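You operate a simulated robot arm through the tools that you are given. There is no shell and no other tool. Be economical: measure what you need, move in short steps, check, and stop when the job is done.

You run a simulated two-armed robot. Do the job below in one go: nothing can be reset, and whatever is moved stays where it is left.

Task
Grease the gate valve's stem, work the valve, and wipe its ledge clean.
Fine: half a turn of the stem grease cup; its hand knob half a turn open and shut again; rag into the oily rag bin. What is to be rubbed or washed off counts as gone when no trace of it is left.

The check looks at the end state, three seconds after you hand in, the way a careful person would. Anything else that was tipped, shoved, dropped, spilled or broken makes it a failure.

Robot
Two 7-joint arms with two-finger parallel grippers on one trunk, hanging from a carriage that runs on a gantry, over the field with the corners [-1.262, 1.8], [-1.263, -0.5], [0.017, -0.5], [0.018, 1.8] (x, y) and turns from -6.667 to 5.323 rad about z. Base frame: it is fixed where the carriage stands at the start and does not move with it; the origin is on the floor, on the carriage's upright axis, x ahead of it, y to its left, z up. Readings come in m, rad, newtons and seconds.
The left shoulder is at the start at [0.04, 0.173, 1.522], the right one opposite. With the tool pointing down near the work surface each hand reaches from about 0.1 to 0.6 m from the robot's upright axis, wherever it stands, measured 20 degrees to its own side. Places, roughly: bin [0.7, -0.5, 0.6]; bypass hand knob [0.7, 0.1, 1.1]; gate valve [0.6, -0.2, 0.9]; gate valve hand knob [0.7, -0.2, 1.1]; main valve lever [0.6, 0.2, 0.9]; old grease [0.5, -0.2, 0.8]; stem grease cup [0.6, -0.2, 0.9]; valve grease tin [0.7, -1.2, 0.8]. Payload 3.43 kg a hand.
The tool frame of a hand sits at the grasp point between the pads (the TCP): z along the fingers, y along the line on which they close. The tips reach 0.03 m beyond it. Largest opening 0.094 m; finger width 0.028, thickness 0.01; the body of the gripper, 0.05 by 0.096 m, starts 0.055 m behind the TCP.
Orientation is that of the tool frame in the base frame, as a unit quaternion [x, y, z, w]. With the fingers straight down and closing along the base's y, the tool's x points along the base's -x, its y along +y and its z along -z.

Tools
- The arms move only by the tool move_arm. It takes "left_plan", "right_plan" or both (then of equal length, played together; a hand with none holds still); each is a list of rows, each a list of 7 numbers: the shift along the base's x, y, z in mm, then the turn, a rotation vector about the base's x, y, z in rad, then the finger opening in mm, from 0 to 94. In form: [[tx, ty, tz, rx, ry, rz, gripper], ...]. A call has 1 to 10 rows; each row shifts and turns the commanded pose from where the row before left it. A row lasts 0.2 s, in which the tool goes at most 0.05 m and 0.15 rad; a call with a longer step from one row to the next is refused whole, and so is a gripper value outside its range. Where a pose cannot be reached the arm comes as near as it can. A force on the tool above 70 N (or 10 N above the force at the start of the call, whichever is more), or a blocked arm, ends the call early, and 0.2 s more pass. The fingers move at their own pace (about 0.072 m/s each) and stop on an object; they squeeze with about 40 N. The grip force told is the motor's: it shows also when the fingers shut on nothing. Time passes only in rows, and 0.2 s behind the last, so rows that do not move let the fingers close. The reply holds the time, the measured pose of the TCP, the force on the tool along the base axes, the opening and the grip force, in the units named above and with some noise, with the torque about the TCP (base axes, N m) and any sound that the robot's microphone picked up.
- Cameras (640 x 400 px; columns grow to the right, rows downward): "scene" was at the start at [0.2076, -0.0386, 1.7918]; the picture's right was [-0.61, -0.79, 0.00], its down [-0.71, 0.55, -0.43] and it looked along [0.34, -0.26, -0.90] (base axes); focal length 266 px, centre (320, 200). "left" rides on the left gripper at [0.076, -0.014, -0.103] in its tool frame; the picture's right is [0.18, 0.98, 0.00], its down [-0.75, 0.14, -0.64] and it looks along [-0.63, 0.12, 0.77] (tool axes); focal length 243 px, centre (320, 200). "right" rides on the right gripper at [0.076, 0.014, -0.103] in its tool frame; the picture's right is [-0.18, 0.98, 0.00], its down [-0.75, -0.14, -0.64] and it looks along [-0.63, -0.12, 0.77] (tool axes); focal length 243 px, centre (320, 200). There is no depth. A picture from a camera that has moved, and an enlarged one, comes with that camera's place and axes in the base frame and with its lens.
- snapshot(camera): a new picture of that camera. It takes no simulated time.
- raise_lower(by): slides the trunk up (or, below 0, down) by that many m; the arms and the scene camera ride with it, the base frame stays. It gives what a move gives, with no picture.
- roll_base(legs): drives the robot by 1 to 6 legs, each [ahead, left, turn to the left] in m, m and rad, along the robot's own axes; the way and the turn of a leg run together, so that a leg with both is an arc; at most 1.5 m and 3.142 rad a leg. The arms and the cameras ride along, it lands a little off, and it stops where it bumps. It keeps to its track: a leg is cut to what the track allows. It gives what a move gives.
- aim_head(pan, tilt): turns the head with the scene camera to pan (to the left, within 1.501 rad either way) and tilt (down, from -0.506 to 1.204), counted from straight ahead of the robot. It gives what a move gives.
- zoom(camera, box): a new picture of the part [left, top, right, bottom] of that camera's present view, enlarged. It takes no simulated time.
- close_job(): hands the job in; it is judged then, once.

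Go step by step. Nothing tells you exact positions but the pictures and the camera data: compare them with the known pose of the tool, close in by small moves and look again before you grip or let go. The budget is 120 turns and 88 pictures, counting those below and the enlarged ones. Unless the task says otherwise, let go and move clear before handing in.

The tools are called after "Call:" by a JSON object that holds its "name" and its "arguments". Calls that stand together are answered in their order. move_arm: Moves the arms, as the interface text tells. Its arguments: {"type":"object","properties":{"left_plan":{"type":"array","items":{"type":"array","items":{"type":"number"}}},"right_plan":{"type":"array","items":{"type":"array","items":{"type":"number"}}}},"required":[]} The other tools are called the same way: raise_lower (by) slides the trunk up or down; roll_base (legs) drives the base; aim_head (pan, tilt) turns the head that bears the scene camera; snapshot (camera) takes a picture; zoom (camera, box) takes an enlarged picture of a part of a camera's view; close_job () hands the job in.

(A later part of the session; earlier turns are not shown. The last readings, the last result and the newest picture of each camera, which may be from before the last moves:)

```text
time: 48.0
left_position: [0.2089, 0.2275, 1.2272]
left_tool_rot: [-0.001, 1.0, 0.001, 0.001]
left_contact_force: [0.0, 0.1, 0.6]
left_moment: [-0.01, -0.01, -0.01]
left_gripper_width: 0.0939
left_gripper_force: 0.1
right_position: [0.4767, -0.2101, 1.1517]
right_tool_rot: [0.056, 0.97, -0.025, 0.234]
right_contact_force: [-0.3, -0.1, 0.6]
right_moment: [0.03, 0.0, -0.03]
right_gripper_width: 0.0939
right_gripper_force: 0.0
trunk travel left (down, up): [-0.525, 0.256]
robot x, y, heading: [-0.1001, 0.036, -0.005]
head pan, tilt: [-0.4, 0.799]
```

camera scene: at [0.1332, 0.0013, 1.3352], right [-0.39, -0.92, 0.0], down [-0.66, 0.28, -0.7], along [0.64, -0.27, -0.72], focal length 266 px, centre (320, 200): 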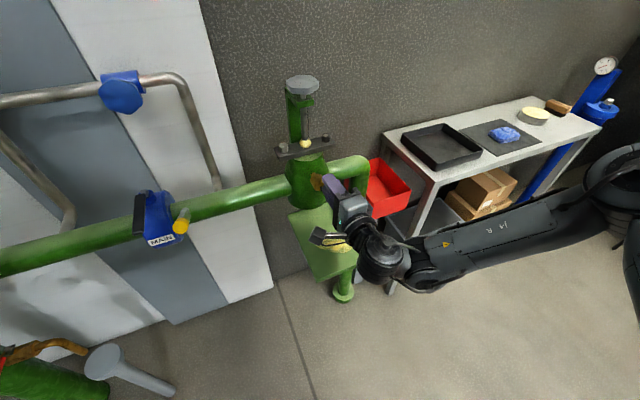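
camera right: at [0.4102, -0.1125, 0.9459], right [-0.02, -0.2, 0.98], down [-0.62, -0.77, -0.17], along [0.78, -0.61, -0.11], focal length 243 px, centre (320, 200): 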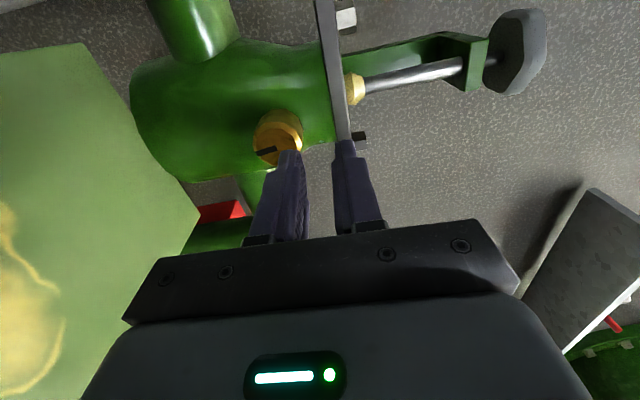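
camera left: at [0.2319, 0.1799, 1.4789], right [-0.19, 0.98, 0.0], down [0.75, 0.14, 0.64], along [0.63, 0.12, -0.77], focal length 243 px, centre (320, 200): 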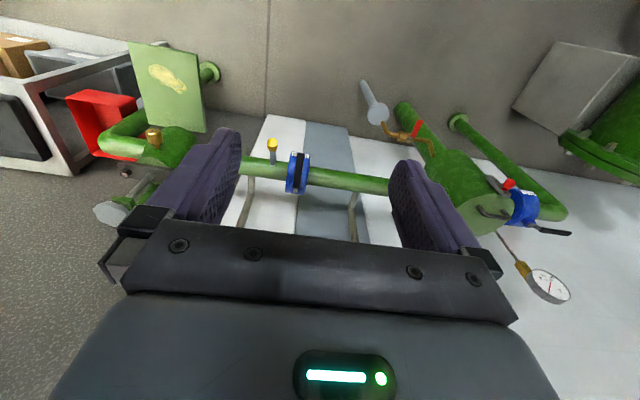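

Pitch recovered. I finish levelling to straight down while rising, then yaw −90° to set up the half turn.

Call:
{"name": "move_arm", "arguments": {"right_plan": [[-15, 0, 15, 0, 0.12, 0, 94], [-15, 0, 20, 0, 0.12, 0, 94], [-15, 0, 25, 0, 0.12, 0, 94], [0, 0, 20, 0, 0.115, 0, 94], [0, 0, 20, 0, 0, 0, 94]]}}

Call:
{"name": "move_arm", "arguments": {"right_plan": [[0, 0, 0, 0, 0, -0.145, 94], [0, 0, 0, 0, 0, -0.145, 94], [0, 0, 0, 0, 0, -0.145, 94], [0, 0, 0, 0, 0, -0.145, 94], [0, 0, 0, 0, 0, -0.145, 94], [0, 0, 0, 0, 0, -0.145, 94], [0, 0, 0, 0, 0, -0.145, 94], [0, 0, 0, 0, 0, -0.145, 94], [0, 0, 0, 0, 0, -0.145, 94], [0, 0, 0, 0, 0, -0.145, 94]]}}

```text
time: 49.1
left_position: [0.2078, 0.2274, 1.2259]
left_tool_rot: [0.0, 1.0, 0.001, 0.0]
left_contact_force: [-0.4, 0.5, -1.3]
left_moment: [-0.01, -0.01, 0.02]
left_gripper_width: 0.094
left_gripper_force: 0.0
right_position: [0.4196, -0.2174, 1.2452]
right_tool_rot: [0.049, 0.998, -0.036, -0.001]
right_contact_force: [-0.9, 0.9, -0.7]
right_moment: [-0.04, -0.03, -0.02]
right_gripper_width: 0.0941
right_gripper_force: 0.0
right hand out of reach, approached as far as the arm can: row 4, 5
trunk travel left (down, up): [-0.525, 0.256]
robot x, y, heading: [-0.0972, 0.0356, -0.004]
head pan, tilt: [-0.4, 0.799]
```

```text
time: 51.4
left_position: [0.2072, 0.2267, 1.2262]
left_tool_rot: [-0.001, 1.0, 0.001, 0.0]
left_contact_force: [-0.4, 0.6, 1.2]
left_moment: [0.01, 0.01, 0.02]
left_gripper_width: 0.0939
left_gripper_force: 0.1
right_position: [0.4744, -0.4955, 1.216]
right_tool_rot: [0.674, 0.738, -0.02, -0.024]
right_contact_force: [0.1, 0.6, 0.5]
right_moment: [0.04, -0.03, 0.03]
right_gripper_width: 0.0939
right_gripper_force: 0.1
right hand out of reach, approached as far as the arm can: row 2, 4, 5, 6, 7, 8, 9, 10
trunk travel left (down, up): [-0.525, 0.256]
robot x, y, heading: [-0.0983, 0.0357, -0.003]
head pan, tilt: [-0.4, 0.799]
```

The yaw was reached but the hand drifted right. I raise the trunk so the arm works in its better zone, and pull the hand back near the axis before driving closer.

Call:
{"name": "raise_lower", "arguments": {"by": 0.13}}

Call:
{"name": "move_arm", "arguments": {"right_plan": [[-10, 40, -5, 0, 0, 0, 94], [-10, 40, -5, 0, 0, 0, 94], [-10, 40, -5, 0, 0, 0, 94], [-10, 40, -5, 0, 0, 0, 94], [-10, 40, -5, 0, 0, 0, 94], [-10, 40, -5, 0, 0, 0, 94]]}}

```text
time: 52.9
left_position: [0.2077, 0.2275, 1.3559]
left_tool_rot: [0.0, 1.0, 0.002, 0.0]
left_contact_force: [-0.7, 0.9, -0.2]
left_moment: [0.02, -0.01, -0.02]
left_gripper_width: 0.094
left_gripper_force: 0.1
right_position: [0.4729, -0.4955, 1.3458]
right_tool_rot: [0.673, 0.739, -0.021, -0.024]
right_contact_force: [-0.2, 0.1, 0.1]
right_moment: [0.01, -0.02, 0.02]
right_gripper_width: 0.094
right_gripper_force: 0.1
trunk travel left (down, up): [-0.655, 0.126]
robot x, y, heading: [-0.0981, 0.0334, -0.004]
head pan, tilt: [-0.4, 0.799]
```

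```text
time: 54.3
left_position: [0.2064, 0.2272, 1.3563]
left_tool_rot: [0.0, 1.0, 0.001, 0.0]
left_contact_force: [-0.5, 0.6, -0.4]
left_moment: [-0.02, -0.02, 0.03]
left_gripper_width: 0.094
left_gripper_force: 0.2
right_position: [0.474, -0.4962, 1.3456]
right_tool_rot: [0.674, 0.738, -0.022, -0.023]
right_contact_force: [0.1, 0.2, 0.9]
right_moment: [-0.02, 0.01, 0.0]
right_gripper_width: 0.0939
right_gripper_force: 0.1
right hand out of reach, approached as far as the arm can: row 1, 2, 3, 4, 5, 6
trunk travel left (down, up): [-0.655, 0.126]
robot x, y, heading: [-0.1011, 0.0325, -0.002]
head pan, tilt: [-0.4, 0.799]
```

Call:
{"name": "move_arm", "arguments": {"right_plan": [[-5, 15, -15, 0, 0, 0.15, 94], [-5, 20, -15, 0, 0, 0.15, 94], [-5, 20, -15, 0, 0, 0.15, 94], [-5, 25, -15, 0, 0, 0.15, 94], [-5, 25, -15, 0, 0, 0.15, 94], [-5, 25, -15, 0, 0, 0.15, 94], [-5, 25, -10, 0, 0, 0.15, 94], [-5, 25, 0, 0, 0, 0.15, 94], [-5, 25, 0, 0, 0, 0.15, 94], [-5, 25, 0, 0, 0, 0.13, 94]]}}

```text
time: 56.5
left_position: [0.2076, 0.2275, 1.3569]
left_tool_rot: [0.0, 1.0, 0.001, 0.0]
left_contact_force: [-0.2, 0.0, -0.2]
left_moment: [-0.02, 0.03, -0.03]
left_gripper_width: 0.094
left_gripper_force: 0.0
right_position: [0.4254, -0.2672, 1.2416]
right_tool_rot: [-0.001, 1.0, -0.031, -0.004]
right_contact_force: [-0.7, 0.0, 0.9]
right_moment: [0.0, -0.01, 0.0]
right_gripper_width: 0.0939
right_gripper_force: 0.0
trunk travel left (down, up): [-0.655, 0.126]
robot x, y, heading: [-0.1009, 0.0365, -0.006]
head pan, tilt: [-0.4, 0.799]
```

Call:
{"name": "roll_base", "arguments": {"legs": [[0.115, -0.06, 0]]}}

Call:
{"name": "move_arm", "arguments": {"right_plan": [[15, 20, 0, 0.03, 0, 0, 94], [20, 30, -5, 0.03, 0, 0, 94], [20, 35, -10, 0, 0, 0, 94], [20, 30, -10, 0, 0, 0, 94], [20, 30, -10, 0, 0, 0, 94], [17, 0, 0, 0, 0, 0, 94]]}}

Call:
{"name": "snapshot", "arguments": {"camera": "right"}}

```text
time: 57.8
left_position: [0.3204, 0.1684, 1.3561]
left_tool_rot: [0.0, 1.0, 0.001, 0.0]
left_contact_force: [-1.0, 0.7, 0.5]
left_moment: [-0.02, 0.01, 0.0]
left_gripper_width: 0.094
left_gripper_force: 0.1
right_position: [0.5406, -0.3241, 1.2428]
right_tool_rot: [0.001, 1.0, -0.031, -0.003]
right_contact_force: [-0.8, 0.0, -0.2]
right_moment: [0.0, -0.02, -0.03]
right_gripper_width: 0.094
right_gripper_force: 0.0
trunk travel left (down, up): [-0.655, 0.126]
robot x, y, heading: [0.0145, -0.0273, -0.002]
head pan, tilt: [-0.4, 0.799]
```

```text
time: 59.2
left_position: [0.3218, 0.1685, 1.3553]
left_tool_rot: [-0.001, 1.0, 0.001, 0.0]
left_contact_force: [0.6, -0.3, 0.0]
left_moment: [0.02, -0.01, 0.0]
left_gripper_width: 0.0938
left_gripper_force: 0.1
right_position: [0.5486, -0.2626, 1.2519]
right_tool_rot: [0.0, 1.0, 0.0, -0.003]
right_contact_force: [0.2, 0.2, 0.2]
right_moment: [-0.01, -0.02, 0.01]
right_gripper_width: 0.0942
right_gripper_force: 0.0
right hand out of reach, approached as far as the arm can: row 2, 3, 4, 5, 6
trunk travel left (down, up): [-0.655, 0.126]
robot x, y, heading: [0.011, -0.0243, -0.004]
head pan, tilt: [-0.4, 0.799]
```

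```text
61 pictures are left
camera right: at [0.4715, -0.2471, 1.3547], right [0.18, 0.98, 0.0], down [0.76, -0.14, 0.64], along [0.63, -0.12, -0.77], focal length 243 px, centre (320, 200)
```

right: 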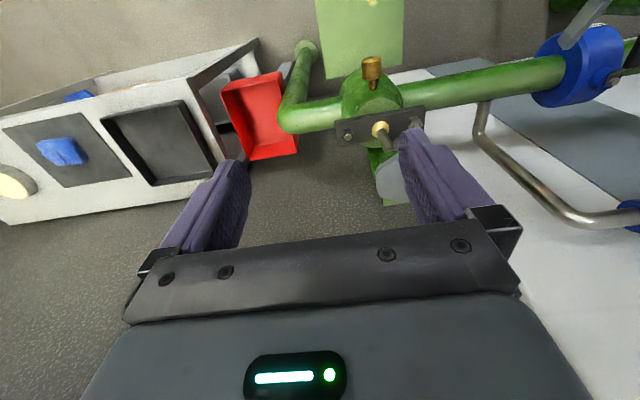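

Straight ahead the right arm falls ~10 cm short, so I'll turn the base left, bringing the right shoulder forward toward the knob. First pull in and rise for clearance.

Call:
{"name": "move_arm", "arguments": {"right_plan": [[-40, -20, 0, 0, 0, 0, 94], [-40, -20, 0, 0, 0, 0, 94], [-40, -20, 0, 0, 0, 0, 94]]}}

Call:
{"name": "raise_lower", "arguments": {"by": 0.08}}

Call:
{"name": "roll_base", "arguments": {"legs": [[0, -0.1, 0], [0, 0, 1.0]]}}

```text
time: 60.0
left_position: [0.3215, 0.1698, 1.3561]
left_tool_rot: [0.001, 1.0, 0.001, 0.0]
left_contact_force: [0.0, -0.5, 0.2]
left_moment: [0.0, -0.01, 0.0]
left_gripper_width: 0.0939
left_gripper_force: 0.0
right_position: [0.4268, -0.3232, 1.2516]
right_tool_rot: [0.001, 1.0, -0.001, -0.003]
right_contact_force: [0.6, -0.4, 0.8]
right_moment: [-0.02, -0.03, 0.0]
right_gripper_width: 0.0939
right_gripper_force: 0.1
trunk travel left (down, up): [-0.655, 0.126]
robot x, y, heading: [0.015, -0.0241, -0.004]
head pan, tilt: [-0.4, 0.799]
```

```text
time: 61.2
left_position: [0.3206, 0.1687, 1.4372]
left_tool_rot: [0.0, 1.0, 0.001, 0.0]
left_contact_force: [0.2, 0.1, -0.6]
left_moment: [0.0, -0.02, 0.01]
left_gripper_width: 0.0941
left_gripper_force: 0.0
right_position: [0.4283, -0.3238, 1.331]
right_tool_rot: [0.0, 1.0, -0.001, -0.004]
right_contact_force: [0.0, 0.1, 0.5]
right_moment: [-0.02, 0.02, 0.0]
right_gripper_width: 0.0943
right_gripper_force: 0.0
trunk travel left (down, up): [-0.735, 0.046]
robot x, y, heading: [0.0131, -0.0268, -0.002]
head pan, tilt: [-0.4, 0.799]
```

```text
time: 64.8
left_position: [0.0198, 0.2399, 1.4358]
left_tool_rot: [-0.477, 0.879, 0.0, -0.001]
left_contact_force: [0.5, -0.5, 0.1]
left_moment: [0.05, -0.02, 0.02]
left_gripper_width: 0.094
left_gripper_force: 0.0
right_position: [0.4903, 0.0605, 1.3324]
right_tool_rot: [-0.476, 0.88, -0.003, -0.003]
right_contact_force: [0.2, -0.2, 0.2]
right_moment: [0.03, -0.02, 0.0]
right_gripper_width: 0.0941
right_gripper_force: 0.0
trunk travel left (down, up): [-0.735, 0.046]
robot x, y, heading: [0.0137, -0.1239, 0.987]
head pan, tilt: [-0.4, 0.799]
```

Call:
{"name": "move_arm", "arguments": {"right_plan": [[5, -24, -8, 0, 0, -0.12, 94], [10, -24, -8, 0, 0, -0.12, 94], [15, -24, -8, 0, 0, -0.12, 94], [20, -24, -8, 0, 0, -0.12, 94], [20, -24, -8, 0, 0, -0.12, 94], [20, -24, -8, 0, 0, -0.12, 94], [20, -24, -8, 0, 0, -0.12, 94], [20, -24, -8, 0, 0, -0.12, 94], [16, -24, -8, 0, 0, -0.02, 94], [16, -24, -8, 0, 0, 0, 94]]}}

Call:
{"name": "aim_head", "arguments": {"pan": -1.1, "tilt": 0.75}}

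Call:
{"name": "snapshot", "arguments": {"camera": "scene"}}

Call:
{"name": "snapshot", "arguments": {"camera": "right"}}

```text
time: 67.0
left_position: [0.0197, 0.2402, 1.4368]
left_tool_rot: [-0.477, 0.879, 0.0, 0.0]
left_contact_force: [1.0, -0.3, 0.2]
left_moment: [0.02, -0.02, 0.02]
left_gripper_width: 0.0942
left_gripper_force: 0.0
right_position: [0.6531, -0.1798, 1.25]
right_tool_rot: [-0.006, 1.0, 0.0, -0.003]
right_contact_force: [-0.2, -0.8, 0.4]
right_moment: [0.02, 0.0, 0.0]
right_gripper_width: 0.094
right_gripper_force: 0.0
trunk travel left (down, up): [-0.735, 0.046]
robot x, y, heading: [0.0142, -0.1243, 0.988]
head pan, tilt: [-0.4, 0.799]
```

```text
time: 68.1
left_position: [0.0204, 0.2388, 1.4357]
left_tool_rot: [-0.477, 0.879, 0.0, 0.0]
left_contact_force: [0.0, -0.2, 0.2]
left_moment: [-0.01, -0.06, -0.03]
left_gripper_width: 0.0941
left_gripper_force: 0.0
right_position: [0.6521, -0.1797, 1.2524]
right_tool_rot: [-0.005, 1.0, -0.002, -0.004]
right_contact_force: [-0.8, -0.2, -0.7]
right_moment: [-0.01, 0.02, -0.03]
right_gripper_width: 0.0939
right_gripper_force: 0.0
trunk travel left (down, up): [-0.735, 0.046]
robot x, y, heading: [0.0156, -0.121, 0.991]
head pan, tilt: [-1.1, 0.75]
```

```text
60 pictures are left
camera scene: at [0.1829, 0.0008, 1.8792], right [-0.11, -0.99, 0.0], down [-0.68, 0.07, -0.73], along [0.73, -0.08, -0.68], focal length 266 px, centre (320, 200)
```

scene: 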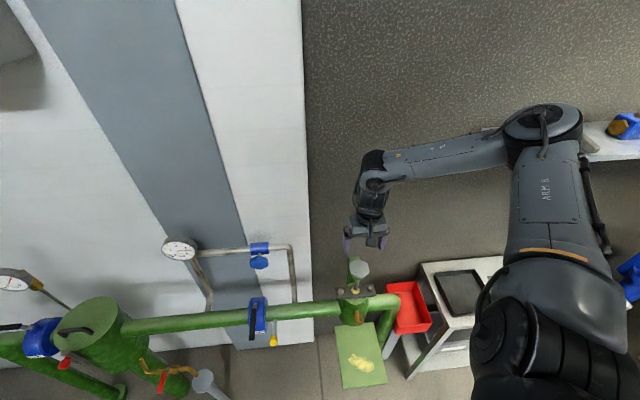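

```text
59 pictures are left
camera right: at [0.5765, -0.1644, 1.3547], right [0.17, 0.99, 0.0], down [0.76, -0.13, 0.64], along [0.63, -0.11, -0.77], focal length 243 px, centre (320, 200)
```

right: 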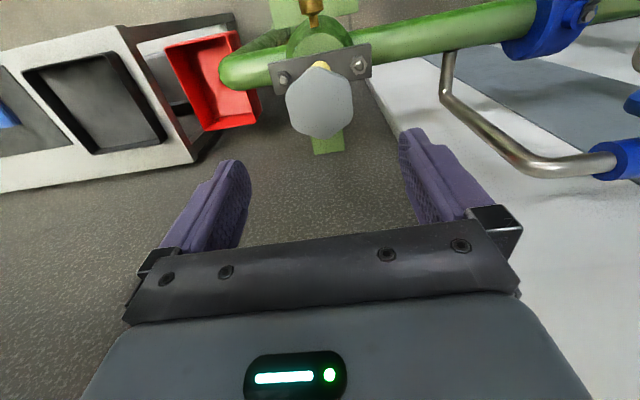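

The hand hangs right above the knob (0.652, -0.179). I test the yaw range to −90° here before gripping.

Call:
{"name": "move_arm", "arguments": {"right_plan": [[0, 0, 0, 0, 0, -0.15, 94], [0, 0, 0, 0, 0, -0.15, 94], [0, 0, 0, 0, 0, -0.15, 94], [0, 0, 0, 0, 0, -0.15, 94], [0, 0, 0, 0, 0, -0.15, 94], [0, 0, 0, 0, 0, -0.15, 94], [0, 0, 0, 0, 0, -0.15, 94], [0, 0, 0, 0, 0, -0.15, 94], [0, 0, 0, 0, 0, -0.15, 94], [0, 0, 0, 0, 0, -0.15, 94]]}}

```text
time: 70.3
left_position: [0.0207, 0.2407, 1.4361]
left_tool_rot: [-0.477, 0.879, 0.0, 0.001]
left_contact_force: [0.0, 0.2, -0.6]
left_moment: [-0.01, 0.0, 0.01]
left_gripper_width: 0.094
left_gripper_force: 0.1
right_position: [0.8051, -0.3729, 1.1706]
right_tool_rot: [0.654, 0.756, 0.013, 0.016]
right_contact_force: [0.5, -0.5, 0.8]
right_moment: [0.04, 0.08, 0.0]
right_gripper_width: 0.0943
right_gripper_force: 0.1
right hand out of reach, approached as far as the arm can: row 2, 3, 4, 5, 6, 7, 8, 9, 10
trunk travel left (down, up): [-0.735, 0.046]
robot x, y, heading: [0.0131, -0.1214, 0.994]
head pan, tilt: [-1.1, 0.75]
```

The negative yaw is near a joint limit; I go back and test the positive side instead.

Call:
{"name": "move_arm", "arguments": {"right_plan": [[-10, 15, 5, 0, 0, 0.15, 94], [-10, 15, 10, 0, 0, 0.15, 94], [-15, 20, 10, 0, 0, 0.15, 94], [-15, 20, 10, 0, 0, 0.15, 94], [-15, 20, 10, 0, 0, 0.15, 94], [-15, 20, 10, 0, 0, 0.15, 94], [-18, 21, 10, 0, 0, 0.15, 94], [-18, 21, 10, 0, 0, 0.15, 94], [-18, 21, 5, 0, 0, 0.15, 94], [-19, 21, 0, 0, 0, 0.15, 94]]}}

Call:
{"name": "move_arm", "arguments": {"right_plan": [[0, 0, 0, 0, 0, 0.15, 94], [0, 0, 0, 0, 0, 0.15, 94], [0, 0, 0, 0, 0, 0.15, 94], [0, 0, 0, 0, 0, 0.15, 94], [0, 0, 0, 0, 0, 0.15, 94], [0, 0, 0, 0, 0, 0.15, 94], [0, 0, 0, 0, 0, 0.15, 94], [0, 0, 0, 0, 0, 0.15, 94], [0, 0, 0, 0, 0, 0.15, 94], [0, 0, 0, 0, 0, 0.15, 94]]}}

Call:
{"name": "move_arm", "arguments": {"right_plan": [[0, 0, 0, 0, 0, 0.15, 94], [0, 0, 0, 0, 0, 0.15, 94], [0, 0, 0, 0, 0, 0.15, 94], [0, 0, 0, 0, 0, 0.15, 94], [0, 0, 0, 0, 0, 0.15, 94], [0, 0, 0, 0, 0, 0.15, 94], [0, 0, 0, 0, 0, 0.15, 94], [0, 0, 0, 0, 0, 0.15, 94], [0, 0, 0, 0, 0, 0.15, 94], [0, 0, 0, 0, 0, 0.15, 94]]}}

```text
time: 72.5
left_position: [0.0193, 0.2398, 1.4366]
left_tool_rot: [-0.476, 0.879, 0.0, -0.001]
left_contact_force: [-0.5, -0.2, 0.3]
left_moment: [0.0, 0.03, -0.03]
left_gripper_width: 0.0939
left_gripper_force: 0.1
right_position: [0.6421, -0.198, 1.2316]
right_tool_rot: [-0.039, 0.999, 0.0, 0.004]
right_contact_force: [-0.2, -0.1, -0.4]
right_moment: [0.02, 0.02, 0.02]
right_gripper_width: 0.094
right_gripper_force: 0.1
right hand out of reach, approached as far as the arm can: row 1, 2
trunk travel left (down, up): [-0.735, 0.046]
robot x, y, heading: [0.0155, -0.1259, 0.991]
head pan, tilt: [-1.1, 0.75]
```

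```text
time: 74.7
left_position: [0.0192, 0.2402, 1.4354]
left_tool_rot: [-0.476, 0.88, 0.001, -0.001]
left_contact_force: [-0.1, 0.4, -0.6]
left_moment: [-0.02, -0.01, -0.01]
left_gripper_width: 0.0939
left_gripper_force: 0.0
right_position: [0.6418, -0.197, 1.2317]
right_tool_rot: [0.709, -0.705, -0.002, -0.003]
right_contact_force: [0.4, -0.3, -0.4]
right_moment: [-0.01, 0.0, -0.03]
right_gripper_width: 0.094
right_gripper_force: 0.0
trunk travel left (down, up): [-0.735, 0.046]
robot x, y, heading: [0.0155, -0.124, 0.995]
head pan, tilt: [-1.1, 0.75]
```

```text
time: 76.9
left_position: [0.0191, 0.2396, 1.4369]
left_tool_rot: [-0.476, 0.879, 0.001, 0.0]
left_contact_force: [0.0, -0.1, 0.4]
left_moment: [0.03, -0.01, -0.03]
left_gripper_width: 0.094
left_gripper_force: 0.1
right_position: [0.6423, -0.197, 1.2306]
right_tool_rot: [0.999, -0.033, -0.004, 0.0]
right_contact_force: [-0.3, -0.7, -0.3]
right_moment: [0.0, 0.03, 0.0]
right_gripper_width: 0.0942
right_gripper_force: 0.0
trunk travel left (down, up): [-0.735, 0.046]
robot x, y, heading: [0.0125, -0.1248, 0.996]
head pan, tilt: [-1.1, 0.75]
```

The positive side is clean over 180°. I return to yaw ≈ 0.08 and come over the knob.

Call:
{"name": "move_arm", "arguments": {"right_plan": [[1, 2, 0, 0, 0, -0.15, 94], [1, 2, 0, 0, 0, -0.15, 94], [1, 2, 0, 0, 0, -0.15, 94], [1, 2, 0, 0, 0, -0.15, 94], [1, 2, 0, 0, 0, -0.15, 94], [1, 2, 0, 0, 0, -0.15, 94], [1, 2, 0, 0, 0, -0.15, 94], [1, 2, 0, 0, 0, -0.15, 94], [1, 1, 0, 0, 0, -0.15, 94], [1, 1, 0, 0, 0, -0.15, 94]]}}

Call:
{"name": "move_arm", "arguments": {"right_plan": [[0, 0, -5, 0, 0, -0.15, 94], [0, 0, -5, 0, 0, -0.15, 94], [0, 0, -5, 0, 0, -0.15, 94], [0, 0, -5, 0, 0, -0.15, 94], [0, 0, -5, 0, 0, -0.15, 94], [0, 0, -5, 0, 0, -0.15, 94], [0, 0, -5, 0, 0, -0.15, 94], [0, 0, -5, 0, 0, -0.15, 94], [0, 0, -5, 0, 0, -0.15, 94], [0, 0, -5, 0, 0, -0.12, 94]]}}

Call:
{"name": "snapshot", "arguments": {"camera": "right"}}

Call:
{"name": "zoom", "arguments": {"camera": "scene", "box": [280, 210, 440, 310]}}

```text
time: 79.1
left_position: [0.02, 0.24, 1.4366]
left_tool_rot: [-0.476, 0.879, 0.0, 0.0]
left_contact_force: [0.8, -0.2, 0.5]
left_moment: [0.0, 0.0, 0.0]
left_gripper_width: 0.0943
left_gripper_force: 0.0
right_position: [0.6537, -0.1779, 1.2314]
right_tool_rot: [0.708, -0.707, -0.002, -0.002]
right_contact_force: [1.1, -0.1, 0.6]
right_moment: [0.03, -0.01, 0.0]
right_gripper_width: 0.0941
right_gripper_force: 0.1
trunk travel left (down, up): [-0.735, 0.046]
robot x, y, heading: [0.0119, -0.1222, 0.992]
head pan, tilt: [-1.1, 0.75]
```

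```text
time: 81.3
left_position: [0.0194, 0.2398, 1.4372]
left_tool_rot: [-0.477, 0.879, 0.001, -0.001]
left_contact_force: [-0.3, -0.7, 1.2]
left_moment: [0.02, -0.03, 0.02]
left_gripper_width: 0.0938
left_gripper_force: 0.1
right_position: [0.6525, -0.1791, 1.1814]
right_tool_rot: [-0.051, 0.999, 0.0, 0.005]
right_contact_force: [-0.3, 0.7, 0.1]
right_moment: [0.0, 0.03, -0.01]
right_gripper_width: 0.0939
right_gripper_force: 0.0
trunk travel left (down, up): [-0.735, 0.046]
robot x, y, heading: [0.0137, -0.1223, 0.991]
head pan, tilt: [-1.1, 0.75]
```

```text
58 pictures are left
camera right: at [0.5743, -0.1712, 1.2842], right [0.08, 1.0, 0.0], down [0.76, -0.06, 0.65], along [0.65, -0.05, -0.76], focal length 243 px, centre (320, 200)
```

right: 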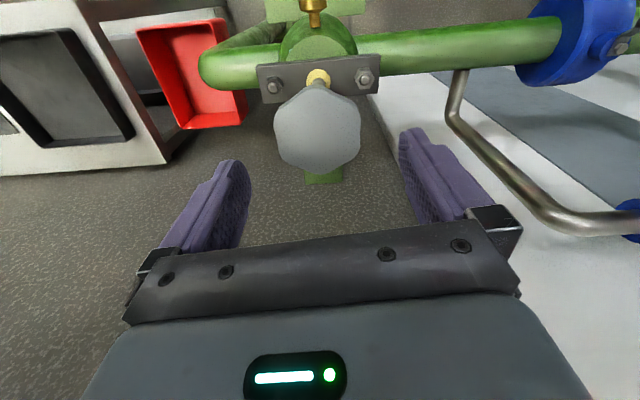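

```text
4.00 times, centred on (360, 260) of scene
camera zoom: at [0.1828, 0.0007, 1.8792], right [-0.11, -0.99, 0.0], down [-0.68, 0.07, -0.73], along [0.73, -0.08, -0.68], focal length 1064 px, centre (160, -40)
```

zoom: 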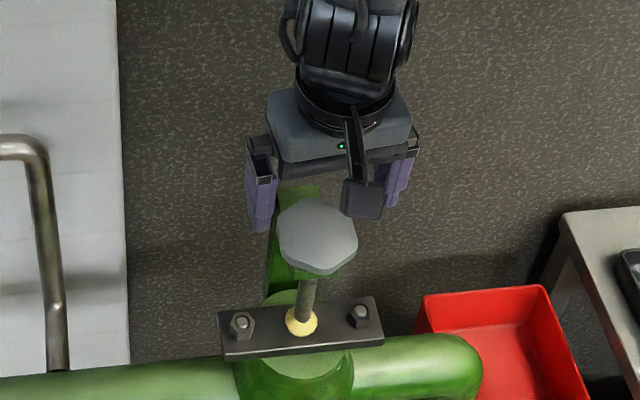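

Knob centred between the fingers in y. I descend so that the tips reach just below the disc, then look before closing.

Call:
{"name": "move_arm", "arguments": {"right_plan": [[-1, 0, -15, 0, 0, 0, 94], [0, 0, -15, 0, 0, 0, 94], [0, 0, -12, 0, 0, 0, 94], [0, 0, -10, 0, 0, 0, 94], [0, 0, 0, 0, 0, 0, 94]]}}

Call:
{"name": "snapshot", "arguments": {"camera": "right"}}

Call:
{"name": "zoom", "arguments": {"camera": "scene", "box": [280, 210, 440, 310]}}

```text
time: 82.5
left_position: [0.0195, 0.2391, 1.4374]
left_tool_rot: [-0.477, 0.879, 0.002, 0.0]
left_contact_force: [-0.3, 0.5, 0.4]
left_moment: [0.01, 0.01, -0.01]
left_gripper_width: 0.094
left_gripper_force: 0.0
right_position: [0.652, -0.1792, 1.1296]
right_tool_rot: [-0.052, 0.999, 0.0, 0.004]
right_contact_force: [0.7, 0.6, -0.2]
right_moment: [0.02, -0.03, 0.01]
right_gripper_width: 0.0945
right_gripper_force: 0.1
trunk travel left (down, up): [-0.735, 0.046]
robot x, y, heading: [0.016, -0.1214, 0.994]
head pan, tilt: [-1.1, 0.75]
```

```text
56 pictures are left
camera right: at [0.5725, -0.1714, 1.2317], right [0.08, 1.0, 0.0], down [0.76, -0.06, 0.65], along [0.65, -0.05, -0.76], focal length 243 px, centre (320, 200)
```

right: 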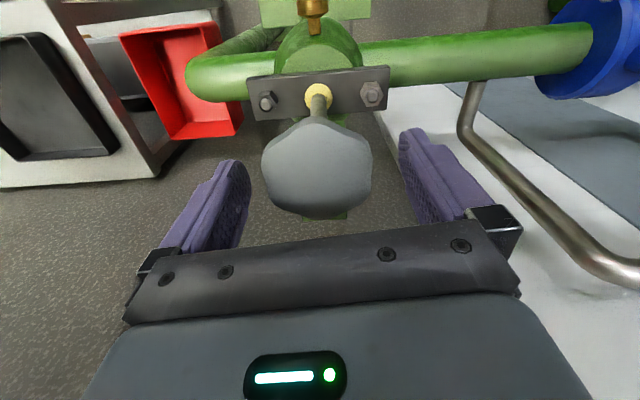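

```text
4.00 times, centred on (360, 260) of scene
camera zoom: at [0.1828, 0.0007, 1.8792], right [-0.11, -0.99, 0.0], down [-0.68, 0.07, -0.73], along [0.73, -0.08, -0.68], focal length 1064 px, centre (160, -40)
```

zoom: 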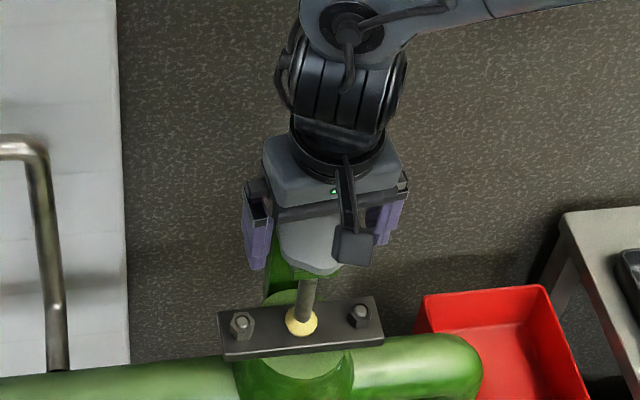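

The disc top is nearer 1.107, so I go 8 mm lower and close gently on it.

Call:
{"name": "move_arm", "arguments": {"right_plan": [[0, 0, -8, 0, 0, 0, 94], [0, 0, 0, 0, 0, 0, 80], [0, 0, 0, 0, 0, 0, 50], [0, 0, 0, 0, 0, 0, 50], [0, 0, 0, 0, 0, 0, 50]]}}

Call:
{"name": "snapshot", "arguments": {"camera": "right"}}

```text
time: 83.7
left_position: [0.0199, 0.239, 1.436]
left_tool_rot: [-0.475, 0.88, 0.0, 0.0]
left_contact_force: [-0.6, 0.2, 0.4]
left_moment: [-0.01, 0.0, -0.02]
left_gripper_width: 0.0941
left_gripper_force: 0.0
right_position: [0.6509, -0.1809, 1.1207]
right_tool_rot: [-0.052, 0.999, 0.0, 0.004]
right_contact_force: [1.7, -6.6, 3.7]
right_moment: [0.58, -0.01, -0.06]
right_gripper_width: 0.0662
right_gripper_force: 14.3
trunk travel left (down, up): [-0.735, 0.046]
robot x, y, heading: [0.0127, -0.1278, 0.994]
head pan, tilt: [-1.1, 0.75]
```

```text
54 pictures are left
camera right: at [0.5726, -0.1731, 1.2242], right [0.08, 1.0, 0.0], down [0.76, -0.06, 0.65], along [0.65, -0.05, -0.76], focal length 243 px, centre (320, 200)
```

right: 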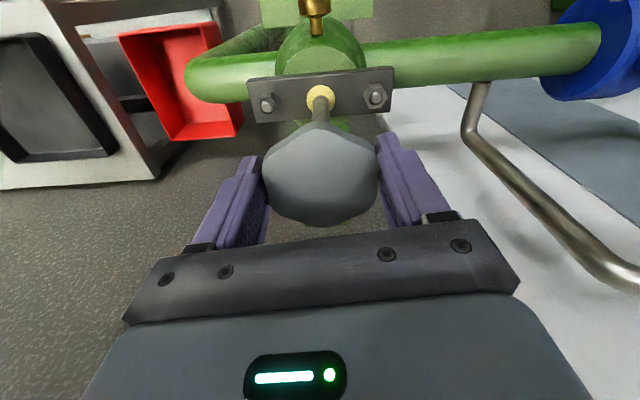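

Gripped at 66 mm. Now a first open turn counter-clockwise (seen from above).

Call:
{"name": "move_arm", "arguments": {"right_plan": [[0, 1, 0, 0, 0, 0, 50], [0, 0, 0, 0, 0, 0.12, 50], [0, 0, 0, 0, 0, 0.12, 50], [0, 0, 0, 0, 0, 0.12, 50], [0, 0, 0, 0, 0, 0.12, 50]]}}

Call:
{"name": "snapshot", "arguments": {"camera": "right"}}

```text
time: 84.9
left_position: [0.0199, 0.2367, 1.4351]
left_tool_rot: [-0.477, 0.879, -0.002, 0.0]
left_contact_force: [-0.2, 0.1, 0.5]
left_moment: [0.0, -0.04, -0.03]
left_gripper_width: 0.0939
left_gripper_force: 0.1
right_position: [0.6525, -0.1829, 1.1223]
right_tool_rot: [-0.288, 0.958, -0.002, 0.003]
right_contact_force: [4.6, -23.2, 2.3]
right_moment: [0.45, 0.16, -0.14]
right_gripper_width: 0.0661
right_gripper_force: 25.2
trunk travel left (down, up): [-0.735, 0.046]
robot x, y, heading: [0.0127, -0.1222, 0.992]
head pan, tilt: [-1.1, 0.75]
```

```text
53 pictures are left
camera right: at [0.5794, -0.2118, 1.2246], right [-0.39, 0.92, -0.01], down [0.7, 0.3, 0.65], along [0.6, 0.25, -0.76], focal length 243 px, centre (320, 200)
```

right: 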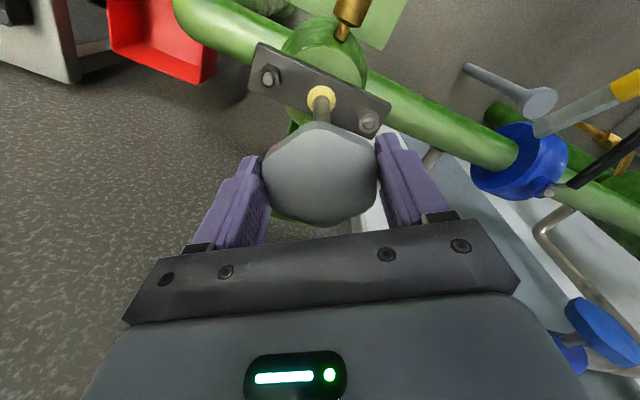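

Call:
{"name": "move_arm", "arguments": {"right_plan": [[0, 0, 0, 0, 0, 0.12, 50], [0, 0, 0, 0, 0, 0.12, 50], [0, 0, 0, 0, 0, 0.12, 50], [0, 0, 0, 0, 0, 0.12, 50], [0, 0, 0, 0, 0, 0.12, 50], [0, 0, 0, 0, 0, 0.12, 50]]}}

Call:
{"name": "snapshot", "arguments": {"camera": "right"}}

```text
time: 86.3
left_position: [0.0224, 0.2391, 1.4368]
left_tool_rot: [-0.477, 0.879, 0.0, 0.001]
left_contact_force: [0.0, -0.1, 1.0]
left_moment: [0.0, 0.01, 0.01]
left_gripper_width: 0.094
left_gripper_force: 0.0
right_position: [0.658, -0.1757, 1.1248]
right_tool_rot: [-0.607, 0.794, 0.002, 0.009]
right_contact_force: [29.8, -3.1, -10.9]
right_moment: [0.13, 0.02, 0.15]
right_gripper_width: 0.067
right_gripper_force: 14.8
trunk travel left (down, up): [-0.735, 0.046]
robot x, y, heading: [0.0131, -0.1253, 0.989]
head pan, tilt: [-1.1, 0.75]
```

```text
52 pictures are left
camera right: at [0.6215, -0.2448, 1.2264], right [-0.9, 0.43, 0.0], down [0.33, 0.68, 0.65], along [0.29, 0.59, -0.76], focal length 243 px, centre (320, 200)
```

right: 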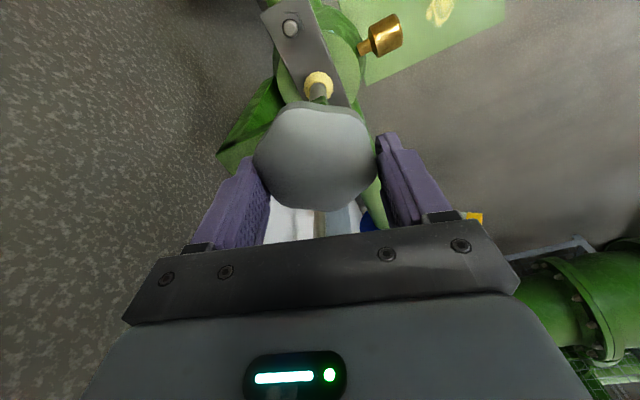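

The forces say the knob centre is nearer (0.660, -0.181). I re-centre slightly and check that the knob follows.

Call:
{"name": "move_arm", "arguments": {"right_plan": [[2, -3, -3, 0, 0, 0, 40], [0, 0, 0, 0, 0, 0, 40], [0, 0, 0, 0, 0, 0, 40]]}}

Call:
{"name": "zoom", "arguments": {"camera": "right", "box": [220, 60, 420, 240]}}

Call:
{"name": "zoom", "arguments": {"camera": "scene", "box": [310, 220, 410, 300]}}

```text
time: 87.1
left_position: [0.0225, 0.242, 1.4362]
left_tool_rot: [-0.477, 0.879, 0.0, 0.003]
left_contact_force: [-0.7, 0.4, 0.1]
left_moment: [0.04, 0.01, 0.01]
left_gripper_width: 0.0939
left_gripper_force: 0.0
right_position: [0.6581, -0.1759, 1.1229]
right_tool_rot: [-0.607, 0.794, 0.005, 0.008]
right_contact_force: [3.2, 8.9, 42.0]
right_moment: [0.34, 0.41, 0.03]
right_gripper_width: 0.0638
right_gripper_force: 45.1
trunk travel left (down, up): [-0.735, 0.046]
robot x, y, heading: [0.0147, -0.1236, 0.987]
head pan, tilt: [-1.1, 0.75]
```

```text
2.22 times, centred on (320, 150) of right
camera zoom: at [0.6232, -0.2464, 1.2247], right [-0.9, 0.43, 0.0], down [0.33, 0.68, 0.66], along [0.28, 0.59, -0.76], focal length 539 px, centre (320, 311)
```

zoom: 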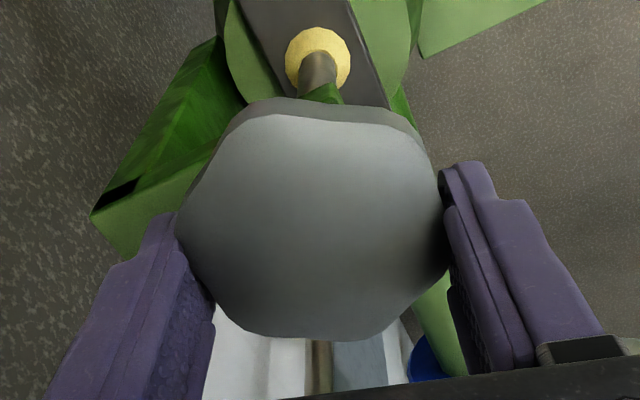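

```text
5.00 times, centred on (360, 260) of scene
camera zoom: at [0.1838, 0.0013, 1.8803], right [-0.11, -0.99, 0.0], down [-0.68, 0.07, -0.73], along [0.73, -0.08, -0.68], focal length 1330 px, centre (120, -100)
```

zoom: 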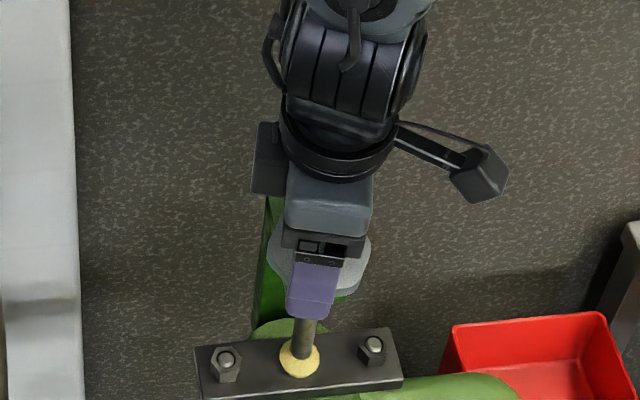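

A finger tip is touching the yoke plate (+42 N up), so I lift ~3 mm, keep a firm squeeze, and turn on, comparing the knob's outline with this reference.

Call:
{"name": "move_arm", "arguments": {"right_plan": [[0, 0, 3, 0, 0, 0, 40], [0, 0, 0, 0, 0, 0.12, 40], [0, 0, 0, 0, 0, 0.12, 40], [0, 0, 0, 0, 0, 0.12, 40], [0, 0, 0, 0, 0, 0.12, 40]]}}

Call:
{"name": "zoom", "arguments": {"camera": "right", "box": [220, 60, 420, 240]}}

```text
time: 88.3
left_position: [0.0204, 0.2421, 1.4377]
left_tool_rot: [-0.477, 0.879, 0.002, 0.001]
left_contact_force: [0.4, 0.8, 0.3]
left_moment: [-0.02, -0.02, -0.01]
left_gripper_width: 0.0938
left_gripper_force: 0.1
right_position: [0.6558, -0.1756, 1.1238]
right_tool_rot: [0.78, -0.625, -0.005, -0.006]
right_contact_force: [5.3, 17.6, 12.3]
right_moment: [1.17, 0.26, 0.07]
right_gripper_width: 0.0638
right_gripper_force: 45.8
trunk travel left (down, up): [-0.735, 0.046]
robot x, y, heading: [0.0129, -0.1241, 0.991]
head pan, tilt: [-1.1, 0.75]
```

```text
2.22 times, centred on (320, 150) of right
camera zoom: at [0.6577, -0.2539, 1.2249], right [-1.0, -0.03, 0.0], down [-0.03, 0.76, 0.65], along [-0.02, 0.65, -0.76], focal length 539 px, centre (320, 311)
```

zoom: 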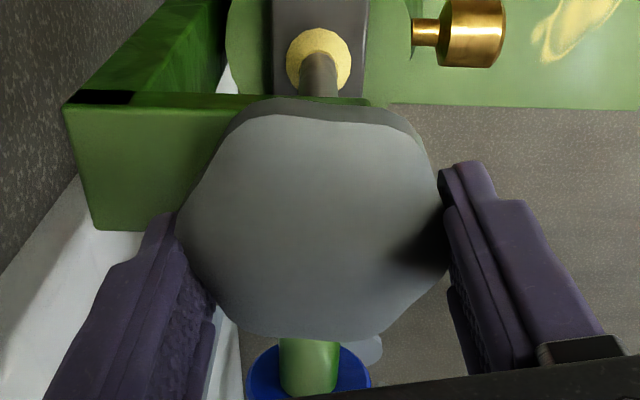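

The outline is unchanged, so the knob follows firmly now. I keep turning.

Call:
{"name": "move_arm", "arguments": {"right_plan": [[0, 0, 0, 0, 0, 0.12, 40], [0, 0, 0, 0, 0, 0.12, 40], [0, 0, 0, 0, 0, 0.12, 40], [0, 0, 0, 0, 0, 0.12, 40], [0, 0, 0, 0, 0, 0.12, 40]]}}

Call:
{"name": "move_arm", "arguments": {"right_plan": [[0, 0, 0, 0, 0, 0.12, 40], [0, 0, 0, 0, 0, 0.12, 40], [0, 0, 0, 0, 0, 0.12, 40], [0, 0, 0, 0, 0, 0.12, 40], [0, 0, 0, 0, 0, 0.12, 40]]}}

Call:
{"name": "zoom", "arguments": {"camera": "right", "box": [220, 60, 420, 240]}}

```text
time: 89.5
left_position: [0.0209, 0.2414, 1.4369]
left_tool_rot: [-0.476, 0.879, 0.001, 0.0]
left_contact_force: [0.8, -0.5, -0.4]
left_moment: [-0.02, 0.01, -0.02]
left_gripper_width: 0.0939
left_gripper_force: 0.1
right_position: [0.6536, -0.1781, 1.1235]
right_tool_rot: [0.93, -0.367, -0.005, -0.002]
right_contact_force: [-20.1, 15.1, 47.4]
right_moment: [-0.75, 0.87, -0.02]
right_gripper_width: 0.0638
right_gripper_force: 45.1
trunk travel left (down, up): [-0.735, 0.046]
robot x, y, heading: [0.0161, -0.1195, 0.991]
head pan, tilt: [-1.1, 0.75]
```

```text
time: 90.5
left_position: [0.0204, 0.2384, 1.4345]
left_tool_rot: [-0.476, 0.879, 0.001, 0.0]
left_contact_force: [0.7, -0.3, 0.8]
left_moment: [-0.01, -0.04, 0.01]
left_gripper_width: 0.0938
left_gripper_force: 0.1
right_position: [0.6521, -0.1784, 1.1234]
right_tool_rot: [0.989, -0.146, -0.005, -0.001]
right_contact_force: [-8.3, 0.7, 22.1]
right_moment: [-1.3, 0.06, 0.01]
right_gripper_width: 0.0636
right_gripper_force: 45.5
trunk travel left (down, up): [-0.735, 0.046]
robot x, y, heading: [0.013, -0.122, 0.992]
head pan, tilt: [-1.1, 0.75]
stopped in row 5 (right hand): the force on the tool passed its limit at 71 N (the readings are from after the stop); the commanded pose is now the measured one
```

```text
2.22 times, centred on (320, 150) of right
camera zoom: at [0.7221, -0.2141, 1.225], right [-0.46, -0.89, 0.0], down [-0.67, 0.35, 0.65], along [-0.58, 0.3, -0.76], focal length 539 px, centre (320, 311)
```

zoom: 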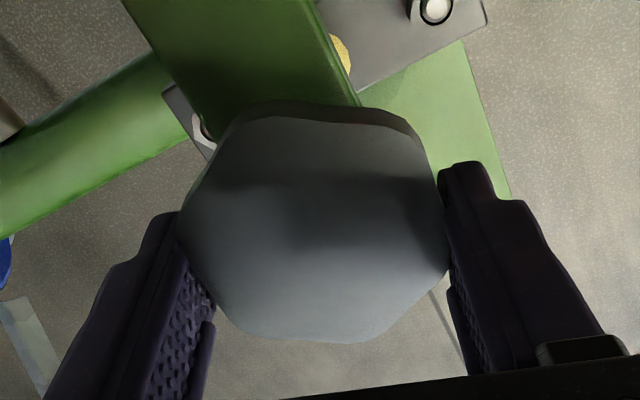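

The upward force built up a bit (71 N stop); I ease up 1.5 mm and continue turning.

Call:
{"name": "move_arm", "arguments": {"right_plan": [[0, 0, 1, 0, 0, 0, 40], [0, 0, 0.5, 0, 0, 0.1, 40], [0, 0, 0, 0, 0, 0.1, 40], [0, 0, 0, 0, 0, 0.1, 40]]}}

Call:
{"name": "move_arm", "arguments": {"right_plan": [[0, 0, 0.5, 0, 0, 0.1, 40], [0, 0, 0, 0, 0, 0.1, 40], [0, 0, 0, 0, 0, 0.1, 40], [0, 0, 0, 0, 0, 0.1, 40]]}}

Call:
{"name": "zoom", "arguments": {"camera": "right", "box": [220, 60, 420, 240]}}

```text
time: 91.5
left_position: [0.0206, 0.2398, 1.436]
left_tool_rot: [-0.477, 0.879, 0.0, 0.0]
left_contact_force: [-1.0, 0.1, 0.2]
left_moment: [-0.01, 0.0, -0.01]
left_gripper_width: 0.0943
left_gripper_force: 0.0
right_position: [0.6529, -0.1802, 1.1238]
right_tool_rot: [1.0, 0.002, -0.005, 0.001]
right_contact_force: [7.0, -1.2, -10.4]
right_moment: [0.64, 0.12, -0.03]
right_gripper_width: 0.0638
right_gripper_force: 45.3
trunk travel left (down, up): [-0.735, 0.046]
robot x, y, heading: [0.0124, -0.1219, 0.992]
head pan, tilt: [-1.1, 0.75]
```

```text
time: 92.5
left_position: [0.0207, 0.2392, 1.4359]
left_tool_rot: [-0.476, 0.879, 0.0, 0.0]
left_contact_force: [0.4, -0.4, -0.1]
left_moment: [-0.02, -0.02, -0.01]
left_gripper_width: 0.0939
left_gripper_force: 0.1
right_position: [0.6531, -0.1828, 1.123]
right_tool_rot: [0.979, 0.201, -0.006, 0.004]
right_contact_force: [22.6, -7.0, -36.8]
right_moment: [0.32, 0.05, -0.1]
right_gripper_width: 0.0634
right_gripper_force: 45.2
trunk travel left (down, up): [-0.735, 0.046]
robot x, y, heading: [0.014, -0.1252, 0.986]
head pan, tilt: [-1.1, 0.75]
```

```text
2.22 times, centred on (320, 150) of right
camera zoom: at [0.7285, -0.1632, 1.2256], right [0.22, -0.98, 0.01], down [-0.74, -0.16, 0.65], along [-0.63, -0.15, -0.76], focal length 539 px, centre (320, 311)
```

zoom: 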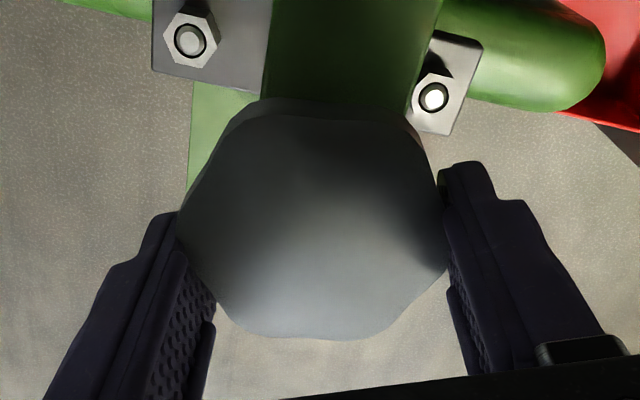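

The knob has followed firmly by ~130° plus most of the first 65°. Now I turn it back clockwise, watching the torque for the shut stop, which tells me how far it was opened.

Call:
{"name": "move_arm", "arguments": {"right_plan": [[0, 0, 0, 0, 0, -0.12, 40], [0, 0, 0, 0, 0, -0.12, 40], [0, 0, 0, 0, 0, -0.12, 40], [0, 0, 0, 0, 0, -0.12, 40], [0, 0, 0, 0, 0, -0.12, 40], [0, 0, 0, 0, 0, -0.12, 40]]}}

Call:
{"name": "move_arm", "arguments": {"right_plan": [[0, 0, 0, 0, 0, -0.12, 40], [0, 0, 0, 0, 0, -0.12, 40], [0, 0, 0, 0, 0, -0.12, 40], [0, 0, 0, 0, 0, -0.12, 40], [0, 0, 0, 0, 0, -0.12, 40], [0, 0, 0, 0, 0, -0.12, 40]]}}

Call:
{"name": "move_arm", "arguments": {"right_plan": [[0, 0, 0, 0, 0, -0.12, 40], [0, 0, 0, 0, 0, -0.12, 40], [0, 0, 0, 0, 0, -0.12, 40], [0, 0, 0, 0, 0, -0.12, 40]]}}

Call:
{"name": "zoom", "arguments": {"camera": "right", "box": [220, 60, 420, 240]}}

```text
time: 93.9
left_position: [0.0195, 0.2419, 1.4369]
left_tool_rot: [-0.477, 0.879, 0.001, 0.0]
left_contact_force: [0.7, 0.0, -0.2]
left_moment: [-0.02, 0.03, 0.0]
left_gripper_width: 0.094
left_gripper_force: 0.1
right_position: [0.6523, -0.1794, 1.1239]
right_tool_rot: [0.987, -0.158, -0.006, -0.002]
right_contact_force: [18.8, -1.3, -36.3]
right_moment: [-0.24, -0.14, 0.05]
right_gripper_width: 0.0636
right_gripper_force: 45.1
trunk travel left (down, up): [-0.735, 0.046]
robot x, y, heading: [0.0132, -0.1247, 0.991]
head pan, tilt: [-1.1, 0.75]
```

```text
time: 95.3
left_position: [0.0192, 0.2398, 1.4381]
left_tool_rot: [-0.476, 0.879, 0.001, 0.001]
left_contact_force: [-0.1, -0.3, 0.5]
left_moment: [-0.03, -0.02, 0.0]
left_gripper_width: 0.0941
left_gripper_force: 0.0
right_position: [0.6541, -0.1767, 1.1264]
right_tool_rot: [0.868, -0.496, -0.004, -0.006]
right_contact_force: [28.3, 12.7, -41.5]
right_moment: [-0.1, 0.44, 0.17]
right_gripper_width: 0.0635
right_gripper_force: 44.9
trunk travel left (down, up): [-0.735, 0.046]
robot x, y, heading: [0.0108, -0.1226, 0.991]
head pan, tilt: [-1.1, 0.75]
```

```text
time: 96.3
left_position: [0.0213, 0.2421, 1.4375]
left_tool_rot: [-0.476, 0.879, 0.002, 0.0]
left_contact_force: [0.2, 0.5, 0.5]
left_moment: [0.03, 0.0, 0.01]
left_gripper_width: 0.0942
left_gripper_force: 0.0
right_position: [0.6558, -0.1741, 1.1251]
right_tool_rot: [0.726, -0.688, -0.005, -0.009]
right_contact_force: [35.8, 14.8, -38.4]
right_moment: [0.28, 0.53, 0.2]
right_gripper_width: 0.0637
right_gripper_force: 45.0
trunk travel left (down, up): [-0.735, 0.046]
robot x, y, heading: [0.0125, -0.1194, 0.991]
head pan, tilt: [-1.1, 0.75]
```

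```text
2.22 times, centred on (320, 150) of right
camera zoom: at [0.6447, -0.2531, 1.2268], right [-0.99, 0.13, 0.0], down [0.1, 0.75, 0.66], along [0.09, 0.65, -0.75], focal length 539 px, centre (320, 311)
```

zoom: 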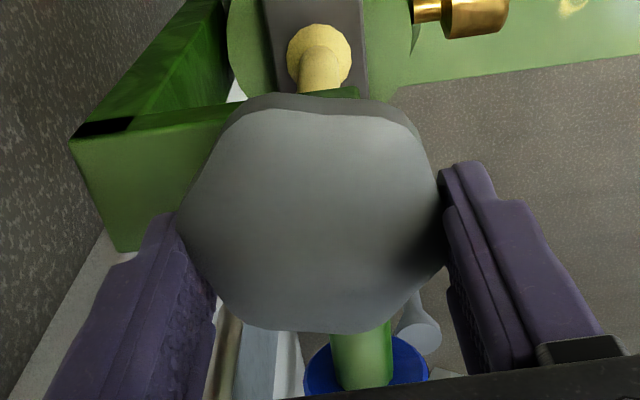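

The stem now carries grease – a good sign the turn was full. I relieve the side force and keep closing.

Call:
{"name": "move_arm", "arguments": {"right_plan": [[2, 1, -2, 0, 0, -0.1, 40], [0, 0, 0, 0, 0, -0.1, 40], [0, 0, 0, 0, 0, -0.1, 40], [0, 0, 0, 0, 0, -0.1, 40]]}}

Call:
{"name": "move_arm", "arguments": {"right_plan": [[0, 0, 0, 0, 0, -0.1, 40], [0, 0, 0, 0, 0, -0.1, 40], [0, 0, 0, 0, 0, -0.1, 40], [0, 0, 0, 0, 0, -0.1, 40]]}}

Call:
{"name": "zoom", "arguments": {"camera": "right", "box": [220, 60, 420, 240]}}

```text
time: 97.3
left_position: [0.0213, 0.2404, 1.4371]
left_tool_rot: [-0.476, 0.879, 0.001, 0.002]
left_contact_force: [0.6, -0.1, -1.0]
left_moment: [0.01, 0.0, -0.02]
left_gripper_width: 0.094
left_gripper_force: 0.0
right_position: [0.6588, -0.1756, 1.1259]
right_tool_rot: [-0.574, 0.819, 0.003, 0.008]
right_contact_force: [14.1, 9.9, 15.3]
right_moment: [0.36, -0.72, 0.08]
right_gripper_width: 0.0635
right_gripper_force: 44.5
trunk travel left (down, up): [-0.735, 0.046]
robot x, y, heading: [0.0105, -0.1211, 0.988]
head pan, tilt: [-1.1, 0.75]
```

```text
time: 98.3
left_position: [0.0233, 0.2405, 1.4359]
left_tool_rot: [-0.477, 0.879, 0.001, 0.002]
left_contact_force: [0.2, 0.5, -0.6]
left_moment: [0.01, 0.0, -0.02]
left_gripper_width: 0.0942
left_gripper_force: 0.0
right_position: [0.6605, -0.1772, 1.1257]
right_tool_rot: [-0.399, 0.917, 0.002, 0.009]
right_contact_force: [24.1, 11.4, 10.1]
right_moment: [-0.68, -0.35, 0.06]
right_gripper_width: 0.0635
right_gripper_force: 45.2
trunk travel left (down, up): [-0.735, 0.046]
robot x, y, heading: [0.0148, -0.1228, 0.99]
head pan, tilt: [-1.1, 0.75]
```

```text
2.22 times, centred on (320, 150) of right
camera zoom: at [0.5956, -0.223, 1.227], right [-0.59, 0.8, 0.0], down [0.61, 0.45, 0.66], along [0.53, 0.39, -0.75], focal length 539 px, centre (320, 311)
```

zoom: 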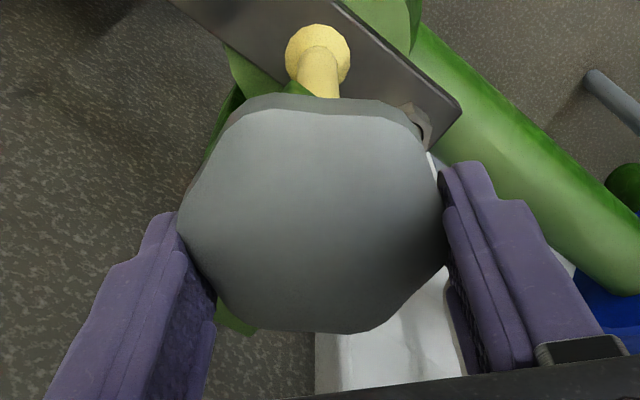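

Call:
{"name": "move_arm", "arguments": {"right_plan": [[0, 0, 0, 0, 0, -0.1, 40], [0, 0, 0, 0, 0, -0.1, 40], [0, 0, 0, 0, 0, -0.1, 40]]}}

Call:
{"name": "move_arm", "arguments": {"right_plan": [[0, 0, 0, 0, 0, -0.1, 40], [0, 0, 0, 0, 0, -0.1, 40]]}}

Call:
{"name": "zoom", "arguments": {"camera": "right", "box": [220, 60, 420, 240]}}

```text
time: 99.1
left_position: [0.0236, 0.2403, 1.4367]
left_tool_rot: [-0.477, 0.879, -0.001, 0.001]
left_contact_force: [0.1, -0.7, 0.3]
left_moment: [-0.03, 0.03, 0.01]
left_gripper_width: 0.094
left_gripper_force: 0.0
right_position: [0.6604, -0.1779, 1.1256]
right_tool_rot: [-0.257, 0.966, 0.001, 0.01]
right_contact_force: [36.7, 6.3, -2.4]
right_moment: [0.08, 0.15, 0.09]
right_gripper_width: 0.0637
right_gripper_force: 45.5
trunk travel left (down, up): [-0.735, 0.046]
robot x, y, heading: [0.0113, -0.1246, 0.991]
head pan, tilt: [-1.1, 0.75]
```

```text
time: 99.7
left_position: [0.0228, 0.2404, 1.4365]
left_tool_rot: [-0.476, 0.879, 0.0, 0.002]
left_contact_force: [0.0, 1.0, 0.1]
left_moment: [-0.01, 0.02, 0.03]
left_gripper_width: 0.094
left_gripper_force: 0.1
right_position: [0.6599, -0.1789, 1.126]
right_tool_rot: [-0.159, 0.987, 0.001, 0.011]
right_contact_force: [34.8, 1.7, -0.2]
right_moment: [0.32, -0.2, 0.04]
right_gripper_width: 0.0636
right_gripper_force: 45.5
trunk travel left (down, up): [-0.735, 0.046]
robot x, y, heading: [0.0107, -0.1275, 0.988]
head pan, tilt: [-1.1, 0.75]
```

```text
2.22 times, centred on (320, 150) of right
camera zoom: at [0.5818, -0.1886, 1.2268], right [-0.14, 0.99, 0.0], down [0.75, 0.1, 0.66], along [0.65, 0.09, -0.75], focal length 539 px, centre (320, 311)
```

zoom: 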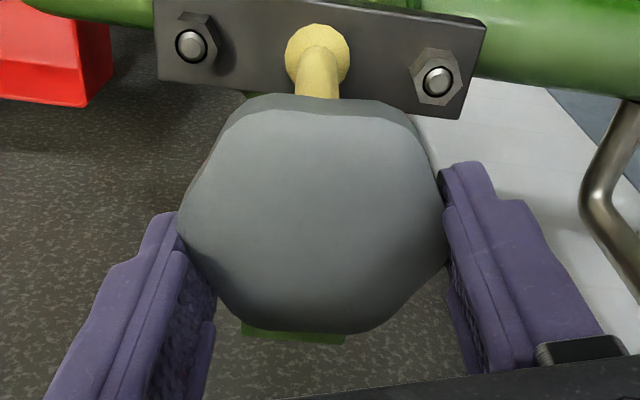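

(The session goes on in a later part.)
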